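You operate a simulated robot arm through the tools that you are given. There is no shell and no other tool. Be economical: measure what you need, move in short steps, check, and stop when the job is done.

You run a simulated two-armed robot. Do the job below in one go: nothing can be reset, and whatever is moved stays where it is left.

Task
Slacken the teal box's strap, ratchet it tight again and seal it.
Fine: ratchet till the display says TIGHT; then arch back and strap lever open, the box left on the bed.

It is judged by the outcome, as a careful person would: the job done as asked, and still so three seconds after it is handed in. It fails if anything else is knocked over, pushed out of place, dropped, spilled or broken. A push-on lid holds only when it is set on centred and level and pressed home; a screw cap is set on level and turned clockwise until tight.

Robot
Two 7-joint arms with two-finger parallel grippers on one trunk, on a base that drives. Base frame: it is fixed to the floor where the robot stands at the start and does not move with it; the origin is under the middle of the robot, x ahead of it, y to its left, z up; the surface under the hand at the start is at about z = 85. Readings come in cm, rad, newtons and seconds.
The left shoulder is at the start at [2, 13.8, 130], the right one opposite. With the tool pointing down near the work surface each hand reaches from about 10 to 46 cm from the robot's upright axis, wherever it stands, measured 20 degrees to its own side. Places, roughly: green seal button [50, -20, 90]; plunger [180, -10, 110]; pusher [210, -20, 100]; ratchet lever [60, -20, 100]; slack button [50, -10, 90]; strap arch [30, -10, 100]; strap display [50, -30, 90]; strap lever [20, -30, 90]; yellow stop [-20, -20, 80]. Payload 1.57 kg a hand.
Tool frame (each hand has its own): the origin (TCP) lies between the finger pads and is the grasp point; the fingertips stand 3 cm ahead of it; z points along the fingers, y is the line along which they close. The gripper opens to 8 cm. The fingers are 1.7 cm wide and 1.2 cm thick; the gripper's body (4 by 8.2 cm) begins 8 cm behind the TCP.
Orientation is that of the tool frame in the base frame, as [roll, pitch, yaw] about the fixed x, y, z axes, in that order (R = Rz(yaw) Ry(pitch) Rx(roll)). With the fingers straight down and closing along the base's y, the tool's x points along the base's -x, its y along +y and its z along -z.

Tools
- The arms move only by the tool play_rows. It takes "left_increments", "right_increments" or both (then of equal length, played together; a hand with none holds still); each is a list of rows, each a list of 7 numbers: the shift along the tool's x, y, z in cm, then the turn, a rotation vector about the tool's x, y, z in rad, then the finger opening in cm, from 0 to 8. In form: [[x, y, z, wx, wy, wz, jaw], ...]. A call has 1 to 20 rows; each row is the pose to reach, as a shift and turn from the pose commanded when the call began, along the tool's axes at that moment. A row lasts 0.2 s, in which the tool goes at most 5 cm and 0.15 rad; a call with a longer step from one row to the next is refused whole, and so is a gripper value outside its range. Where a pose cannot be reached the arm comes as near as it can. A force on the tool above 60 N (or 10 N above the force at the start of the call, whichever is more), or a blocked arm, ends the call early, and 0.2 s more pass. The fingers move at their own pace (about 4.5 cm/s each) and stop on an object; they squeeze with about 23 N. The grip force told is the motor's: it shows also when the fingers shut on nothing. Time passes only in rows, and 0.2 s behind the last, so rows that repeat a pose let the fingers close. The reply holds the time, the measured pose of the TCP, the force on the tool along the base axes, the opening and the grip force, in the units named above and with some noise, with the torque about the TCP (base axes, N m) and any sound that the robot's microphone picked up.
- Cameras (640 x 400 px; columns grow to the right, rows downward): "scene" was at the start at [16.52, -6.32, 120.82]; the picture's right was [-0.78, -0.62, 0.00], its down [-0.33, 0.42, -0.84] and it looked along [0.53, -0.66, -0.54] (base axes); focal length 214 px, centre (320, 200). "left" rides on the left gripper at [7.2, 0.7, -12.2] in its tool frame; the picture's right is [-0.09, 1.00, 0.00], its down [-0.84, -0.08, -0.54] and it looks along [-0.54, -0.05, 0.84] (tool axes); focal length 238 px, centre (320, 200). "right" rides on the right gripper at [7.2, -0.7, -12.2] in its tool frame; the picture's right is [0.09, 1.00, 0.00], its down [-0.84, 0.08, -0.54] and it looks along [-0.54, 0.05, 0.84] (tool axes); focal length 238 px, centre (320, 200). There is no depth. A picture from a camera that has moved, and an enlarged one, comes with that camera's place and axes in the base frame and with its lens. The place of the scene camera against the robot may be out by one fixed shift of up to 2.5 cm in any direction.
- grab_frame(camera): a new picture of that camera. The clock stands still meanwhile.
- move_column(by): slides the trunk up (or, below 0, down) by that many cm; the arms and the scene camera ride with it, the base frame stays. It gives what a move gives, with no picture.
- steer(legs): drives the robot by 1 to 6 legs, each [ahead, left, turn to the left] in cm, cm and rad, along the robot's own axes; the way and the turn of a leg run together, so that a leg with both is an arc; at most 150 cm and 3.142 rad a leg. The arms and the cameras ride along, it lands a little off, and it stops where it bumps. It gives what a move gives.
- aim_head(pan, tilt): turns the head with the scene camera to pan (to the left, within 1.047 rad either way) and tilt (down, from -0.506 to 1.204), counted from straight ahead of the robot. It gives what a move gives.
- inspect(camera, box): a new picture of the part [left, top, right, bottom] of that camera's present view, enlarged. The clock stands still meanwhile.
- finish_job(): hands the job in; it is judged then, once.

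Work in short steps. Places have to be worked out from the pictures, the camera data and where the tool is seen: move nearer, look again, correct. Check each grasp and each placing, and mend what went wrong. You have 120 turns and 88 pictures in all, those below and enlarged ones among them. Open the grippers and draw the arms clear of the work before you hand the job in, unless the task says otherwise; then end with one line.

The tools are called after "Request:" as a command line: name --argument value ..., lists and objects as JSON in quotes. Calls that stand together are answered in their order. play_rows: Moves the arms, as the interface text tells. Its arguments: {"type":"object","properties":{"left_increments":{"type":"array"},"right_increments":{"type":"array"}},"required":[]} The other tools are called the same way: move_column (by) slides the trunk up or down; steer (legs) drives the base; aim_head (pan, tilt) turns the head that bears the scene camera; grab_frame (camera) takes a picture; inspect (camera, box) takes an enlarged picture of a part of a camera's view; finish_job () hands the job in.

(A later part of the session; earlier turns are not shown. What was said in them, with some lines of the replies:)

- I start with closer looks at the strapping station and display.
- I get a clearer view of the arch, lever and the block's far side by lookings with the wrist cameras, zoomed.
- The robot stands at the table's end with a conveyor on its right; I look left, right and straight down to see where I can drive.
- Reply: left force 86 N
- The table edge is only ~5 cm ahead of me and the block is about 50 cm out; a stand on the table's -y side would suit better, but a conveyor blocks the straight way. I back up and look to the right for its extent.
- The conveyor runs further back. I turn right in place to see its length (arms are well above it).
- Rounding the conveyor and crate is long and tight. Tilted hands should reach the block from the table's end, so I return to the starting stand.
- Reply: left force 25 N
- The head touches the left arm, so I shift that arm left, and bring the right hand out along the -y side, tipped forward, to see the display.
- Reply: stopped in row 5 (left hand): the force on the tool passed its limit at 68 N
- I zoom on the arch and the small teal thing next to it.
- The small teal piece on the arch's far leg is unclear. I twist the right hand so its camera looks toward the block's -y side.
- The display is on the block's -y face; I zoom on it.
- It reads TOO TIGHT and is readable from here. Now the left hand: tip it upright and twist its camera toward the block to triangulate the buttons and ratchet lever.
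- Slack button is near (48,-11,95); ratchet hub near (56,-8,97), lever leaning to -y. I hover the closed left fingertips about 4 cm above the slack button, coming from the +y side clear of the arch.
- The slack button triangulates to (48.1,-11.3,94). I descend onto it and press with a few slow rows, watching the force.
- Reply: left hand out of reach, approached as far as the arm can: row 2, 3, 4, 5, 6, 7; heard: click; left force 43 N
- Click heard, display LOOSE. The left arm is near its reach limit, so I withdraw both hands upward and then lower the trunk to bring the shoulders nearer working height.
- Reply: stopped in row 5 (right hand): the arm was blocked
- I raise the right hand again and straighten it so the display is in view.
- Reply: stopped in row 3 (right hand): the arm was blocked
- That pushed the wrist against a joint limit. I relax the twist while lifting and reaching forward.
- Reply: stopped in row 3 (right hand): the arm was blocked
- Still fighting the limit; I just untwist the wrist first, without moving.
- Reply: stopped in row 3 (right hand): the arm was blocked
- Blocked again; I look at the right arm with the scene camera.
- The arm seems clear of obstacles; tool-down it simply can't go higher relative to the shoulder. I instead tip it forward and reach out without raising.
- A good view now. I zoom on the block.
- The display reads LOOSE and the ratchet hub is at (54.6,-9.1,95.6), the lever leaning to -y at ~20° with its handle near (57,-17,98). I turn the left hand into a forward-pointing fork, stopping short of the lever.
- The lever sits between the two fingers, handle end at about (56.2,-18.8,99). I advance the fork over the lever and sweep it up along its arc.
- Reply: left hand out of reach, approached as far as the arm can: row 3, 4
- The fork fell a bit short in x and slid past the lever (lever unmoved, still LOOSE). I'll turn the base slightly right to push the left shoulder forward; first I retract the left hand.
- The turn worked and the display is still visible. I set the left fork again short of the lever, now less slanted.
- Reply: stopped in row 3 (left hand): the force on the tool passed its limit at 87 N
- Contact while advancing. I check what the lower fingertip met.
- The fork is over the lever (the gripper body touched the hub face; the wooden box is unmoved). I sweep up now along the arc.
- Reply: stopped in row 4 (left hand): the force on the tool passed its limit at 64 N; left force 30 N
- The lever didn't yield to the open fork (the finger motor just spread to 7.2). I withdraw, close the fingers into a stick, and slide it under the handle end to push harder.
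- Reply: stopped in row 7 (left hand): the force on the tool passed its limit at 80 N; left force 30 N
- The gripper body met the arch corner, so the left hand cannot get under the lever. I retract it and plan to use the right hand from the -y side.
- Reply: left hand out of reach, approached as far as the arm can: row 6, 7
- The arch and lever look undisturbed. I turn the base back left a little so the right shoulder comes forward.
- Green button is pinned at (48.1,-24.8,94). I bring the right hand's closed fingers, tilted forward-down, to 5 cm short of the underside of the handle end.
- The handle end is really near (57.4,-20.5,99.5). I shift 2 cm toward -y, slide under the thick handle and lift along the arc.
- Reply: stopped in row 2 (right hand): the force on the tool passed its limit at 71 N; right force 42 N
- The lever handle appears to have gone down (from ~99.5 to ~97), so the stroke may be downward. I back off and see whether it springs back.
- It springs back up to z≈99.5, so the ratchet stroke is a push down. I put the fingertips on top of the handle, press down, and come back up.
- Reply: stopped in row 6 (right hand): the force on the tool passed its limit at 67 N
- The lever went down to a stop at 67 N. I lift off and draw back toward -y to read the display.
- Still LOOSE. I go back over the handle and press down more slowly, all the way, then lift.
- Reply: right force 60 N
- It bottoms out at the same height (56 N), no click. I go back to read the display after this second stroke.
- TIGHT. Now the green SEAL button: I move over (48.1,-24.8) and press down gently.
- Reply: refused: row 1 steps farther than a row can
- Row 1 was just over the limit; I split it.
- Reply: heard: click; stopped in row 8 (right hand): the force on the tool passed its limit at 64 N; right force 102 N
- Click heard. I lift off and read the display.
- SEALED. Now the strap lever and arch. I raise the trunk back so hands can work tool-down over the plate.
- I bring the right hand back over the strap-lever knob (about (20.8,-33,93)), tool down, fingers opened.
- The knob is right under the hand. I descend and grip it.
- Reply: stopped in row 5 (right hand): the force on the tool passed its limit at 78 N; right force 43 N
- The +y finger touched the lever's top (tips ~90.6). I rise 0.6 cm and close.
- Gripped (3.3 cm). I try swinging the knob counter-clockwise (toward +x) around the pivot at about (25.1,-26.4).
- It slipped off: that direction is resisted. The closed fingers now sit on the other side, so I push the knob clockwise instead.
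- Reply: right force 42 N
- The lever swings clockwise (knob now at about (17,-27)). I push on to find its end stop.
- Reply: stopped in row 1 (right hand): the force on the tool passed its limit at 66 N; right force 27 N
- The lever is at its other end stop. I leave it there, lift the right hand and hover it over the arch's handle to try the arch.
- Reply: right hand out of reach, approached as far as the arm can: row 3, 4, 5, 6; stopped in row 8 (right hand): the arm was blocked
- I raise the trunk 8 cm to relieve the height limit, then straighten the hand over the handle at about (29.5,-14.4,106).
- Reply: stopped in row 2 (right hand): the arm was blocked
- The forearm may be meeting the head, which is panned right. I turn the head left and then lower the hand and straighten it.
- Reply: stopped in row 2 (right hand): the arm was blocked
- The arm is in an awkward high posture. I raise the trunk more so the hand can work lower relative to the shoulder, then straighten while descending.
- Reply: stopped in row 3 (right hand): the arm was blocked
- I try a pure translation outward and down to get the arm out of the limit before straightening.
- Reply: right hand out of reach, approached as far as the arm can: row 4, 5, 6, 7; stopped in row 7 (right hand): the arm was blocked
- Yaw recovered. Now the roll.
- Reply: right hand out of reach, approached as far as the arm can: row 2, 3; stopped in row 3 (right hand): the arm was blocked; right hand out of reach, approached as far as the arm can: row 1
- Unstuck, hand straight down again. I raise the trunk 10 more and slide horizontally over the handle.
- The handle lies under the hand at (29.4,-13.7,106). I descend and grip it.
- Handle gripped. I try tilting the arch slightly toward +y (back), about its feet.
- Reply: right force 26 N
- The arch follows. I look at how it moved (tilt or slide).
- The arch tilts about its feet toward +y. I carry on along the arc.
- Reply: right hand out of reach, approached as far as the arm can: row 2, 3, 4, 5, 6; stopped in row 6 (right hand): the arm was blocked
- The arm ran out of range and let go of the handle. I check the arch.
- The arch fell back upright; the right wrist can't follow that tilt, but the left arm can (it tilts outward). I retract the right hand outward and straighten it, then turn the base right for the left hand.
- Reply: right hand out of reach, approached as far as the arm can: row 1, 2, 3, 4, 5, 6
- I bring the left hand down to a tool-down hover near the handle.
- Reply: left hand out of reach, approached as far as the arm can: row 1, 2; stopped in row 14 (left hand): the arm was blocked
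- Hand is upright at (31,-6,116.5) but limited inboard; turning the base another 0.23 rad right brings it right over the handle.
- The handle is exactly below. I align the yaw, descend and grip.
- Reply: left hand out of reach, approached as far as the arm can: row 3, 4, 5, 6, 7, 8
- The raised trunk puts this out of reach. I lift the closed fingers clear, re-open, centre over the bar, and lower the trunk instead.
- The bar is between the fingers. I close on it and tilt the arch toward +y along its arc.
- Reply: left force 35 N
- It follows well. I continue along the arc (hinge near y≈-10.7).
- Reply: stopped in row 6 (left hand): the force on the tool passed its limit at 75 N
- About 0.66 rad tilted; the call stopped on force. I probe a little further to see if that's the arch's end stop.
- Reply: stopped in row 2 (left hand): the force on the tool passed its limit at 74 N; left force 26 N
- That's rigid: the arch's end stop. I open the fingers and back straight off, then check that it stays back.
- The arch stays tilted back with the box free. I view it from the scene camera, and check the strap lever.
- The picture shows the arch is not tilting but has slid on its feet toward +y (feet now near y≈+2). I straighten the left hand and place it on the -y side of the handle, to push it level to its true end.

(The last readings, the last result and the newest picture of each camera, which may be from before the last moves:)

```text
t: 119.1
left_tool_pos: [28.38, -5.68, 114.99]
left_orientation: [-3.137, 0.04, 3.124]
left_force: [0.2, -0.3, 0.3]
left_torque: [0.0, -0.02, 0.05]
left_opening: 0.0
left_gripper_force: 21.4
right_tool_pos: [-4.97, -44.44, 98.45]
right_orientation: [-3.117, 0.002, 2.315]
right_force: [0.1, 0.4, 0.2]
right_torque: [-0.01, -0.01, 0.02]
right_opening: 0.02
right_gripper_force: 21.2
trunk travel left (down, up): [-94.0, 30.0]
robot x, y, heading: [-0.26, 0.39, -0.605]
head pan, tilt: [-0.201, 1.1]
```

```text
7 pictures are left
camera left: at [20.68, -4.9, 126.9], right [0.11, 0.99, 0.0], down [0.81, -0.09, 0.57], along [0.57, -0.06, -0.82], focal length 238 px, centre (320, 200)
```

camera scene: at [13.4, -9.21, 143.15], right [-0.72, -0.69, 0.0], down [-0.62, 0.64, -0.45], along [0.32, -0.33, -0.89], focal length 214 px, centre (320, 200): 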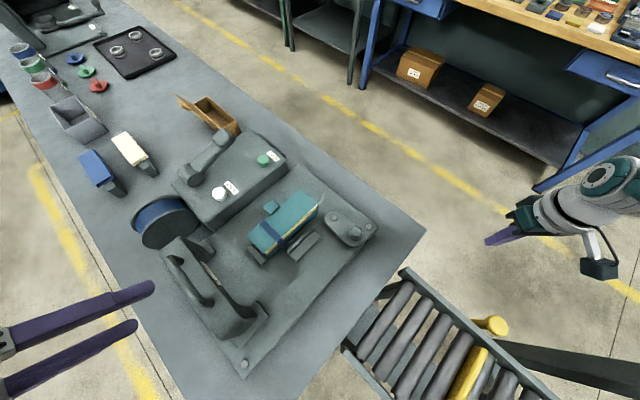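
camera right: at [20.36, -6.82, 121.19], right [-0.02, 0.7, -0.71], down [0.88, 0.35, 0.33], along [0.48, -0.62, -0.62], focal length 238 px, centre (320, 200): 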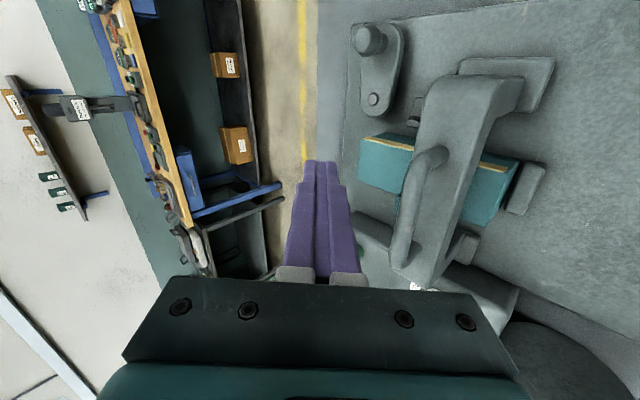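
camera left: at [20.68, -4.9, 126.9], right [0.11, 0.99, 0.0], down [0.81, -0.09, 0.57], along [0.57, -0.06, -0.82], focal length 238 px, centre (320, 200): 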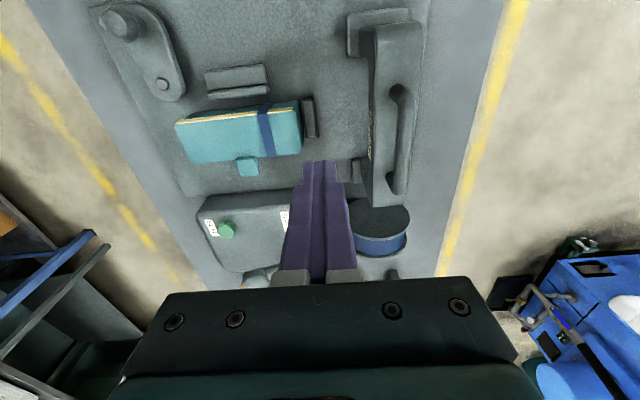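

The arch stands upright near the plate's +y edge; the strap lever is still swung over at its far stop, and the strapped box sits in place. I push the arch gently to confirm it is at its end.

Request:
play_rows --left_increments '[[0, 0, 4.5, 0, 0, 0, 0], [0, 0, 9, 0, 0, 0, 0], [0, 0, 13, 0, 0, 0, 0], [0, 1.5, 13, 0, 0, 0, 0], [0, 2.5, 13, 0, 0, 0, 0], [0, 3.3, 13, 0, 0, 0, 0], [0, 4, 13, 0, 0, 0, 0], [0, 4.7, 13, 0, 0, 0, 0], [0, 5.4, 13, 0, 0, 0, 0], [0, 6.1, 13, 0, 0, 0, 0], [0, 6.8, 13, 0, 0, 0, 0], [0, 7.5, 13, 0, 0, 0, 0]]'

```text
t: 121.6
left_tool_pos: [28.81, -0.79, 102.23]
left_orientation: [-3.084, 0.042, 3.123]
left_force: [1.3, -22.0, -14.1]
left_torque: [-0.55, -0.13, 0.11]
left_opening: 0.0
left_gripper_force: 21.1
right_tool_pos: [-5.15, -44.85, 98.64]
right_orientation: [-3.113, 0.003, 2.313]
right_force: [-0.3, -0.8, 0.8]
right_torque: [0.02, -0.02, 0.01]
right_opening: 0.0
right_gripper_force: 21.5
trunk travel left (down, up): [-94.0, 30.0]
robot x, y, heading: [-0.04, 0.38, -0.606]
head pan, tilt: [-0.201, 1.1]
stopped in row 12 (left hand): the force on the tool passed its limit at 63 N (the readings are from after the stop); the commanded pose is now the measured one
```

It's firmly at its stop. I back off, lift clear and open the grippers.

Request:
play_rows --left_increments '[[0, -1.5, 0, 0, 0, 0, 0], [0, -2, -4, 0, 0, 0, 0], [0, -2, -8.5, 0, 0, 0, 0], [0, -2, -13, 0, 0, 0, 4], [2, 0, -16, 0, 0, 0, 7], [4, 3, -17, 0, 0, 0, 7], [6, 6, -17, 0, 0, 0, 7], [8, 9.5, -17, 0, 0, 0, 7]]' --right_increments '[[0, 0, 0, 0, 0, 0, 2], [0, 0, 0, 0, 0, 0, 4], [0, 0, 0, 0, 0, 0, 7], [0, 0, 0, 0, 0, 0, 7], [0, 0, 0, 0, 0, 0, 7], [0, 0, 0, 0, 0, 0, 7], [0, 0, 0, 0, 0, 0, 7], [0, 0, 0, 0, 0, 0, 7]]'

Request:
inspect --camera "scene" --box '[150, 130, 410, 390]'

```text
t: 123.4
left_tool_pos: [20.51, 10.35, 118.03]
left_orientation: [-3.102, 0.043, 3.121]
left_force: [0.0, -0.1, -1.0]
left_torque: [0.0, 0.04, 0.01]
left_opening: 7.03
left_gripper_force: 0.1
left hand out of reach, approached as far as the arm can: row 8
right_tool_pos: [-5.1, -44.4, 98.33]
right_orientation: [-3.118, 0.002, 2.313]
right_force: [-0.5, -0.2, 0.8]
right_torque: [0.02, 0.03, -0.01]
right_opening: 7.02
right_gripper_force: 0.2
trunk travel left (down, up): [-94.0, 30.0]
robot x, y, heading: [0.13, 0.3, -0.607]
head pan, tilt: [-0.201, 1.1]
```

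```text
1.54 times, centred on (280, 260) of scene
camera zoom: at [13.39, -9.3, 143.15], right [-0.72, -0.69, 0.0], down [-0.62, 0.64, -0.45], along [0.31, -0.33, -0.89], focal length 330 px, centre (382, 108)
```

zoom: 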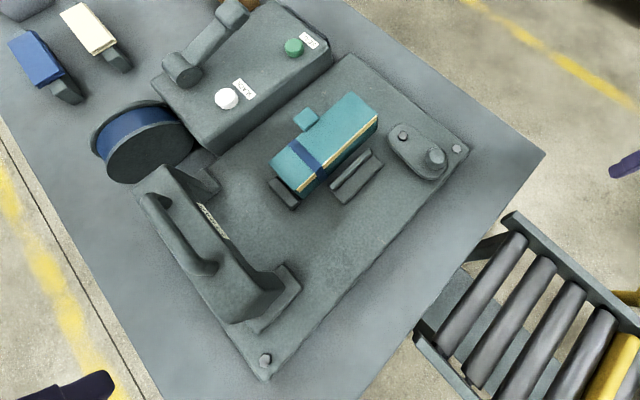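

The box is strapped and still on the bed, the arch is back at its stop, and the strap lever is swung over to its other stop. Both hands are clear and open, so I hand the job in.

Request:
finish_job

```text
The job is handed in.
```

I handed the job in: the teal box's strap was slackened, ratcheted until the display read TIGHT, and sealed (SEALED). The arch is back at its stop and the box is still on the bed. The strap lever is at the opposite stop from where it started. I take that as open, because it has no markings and I didn't confirm it any other way.
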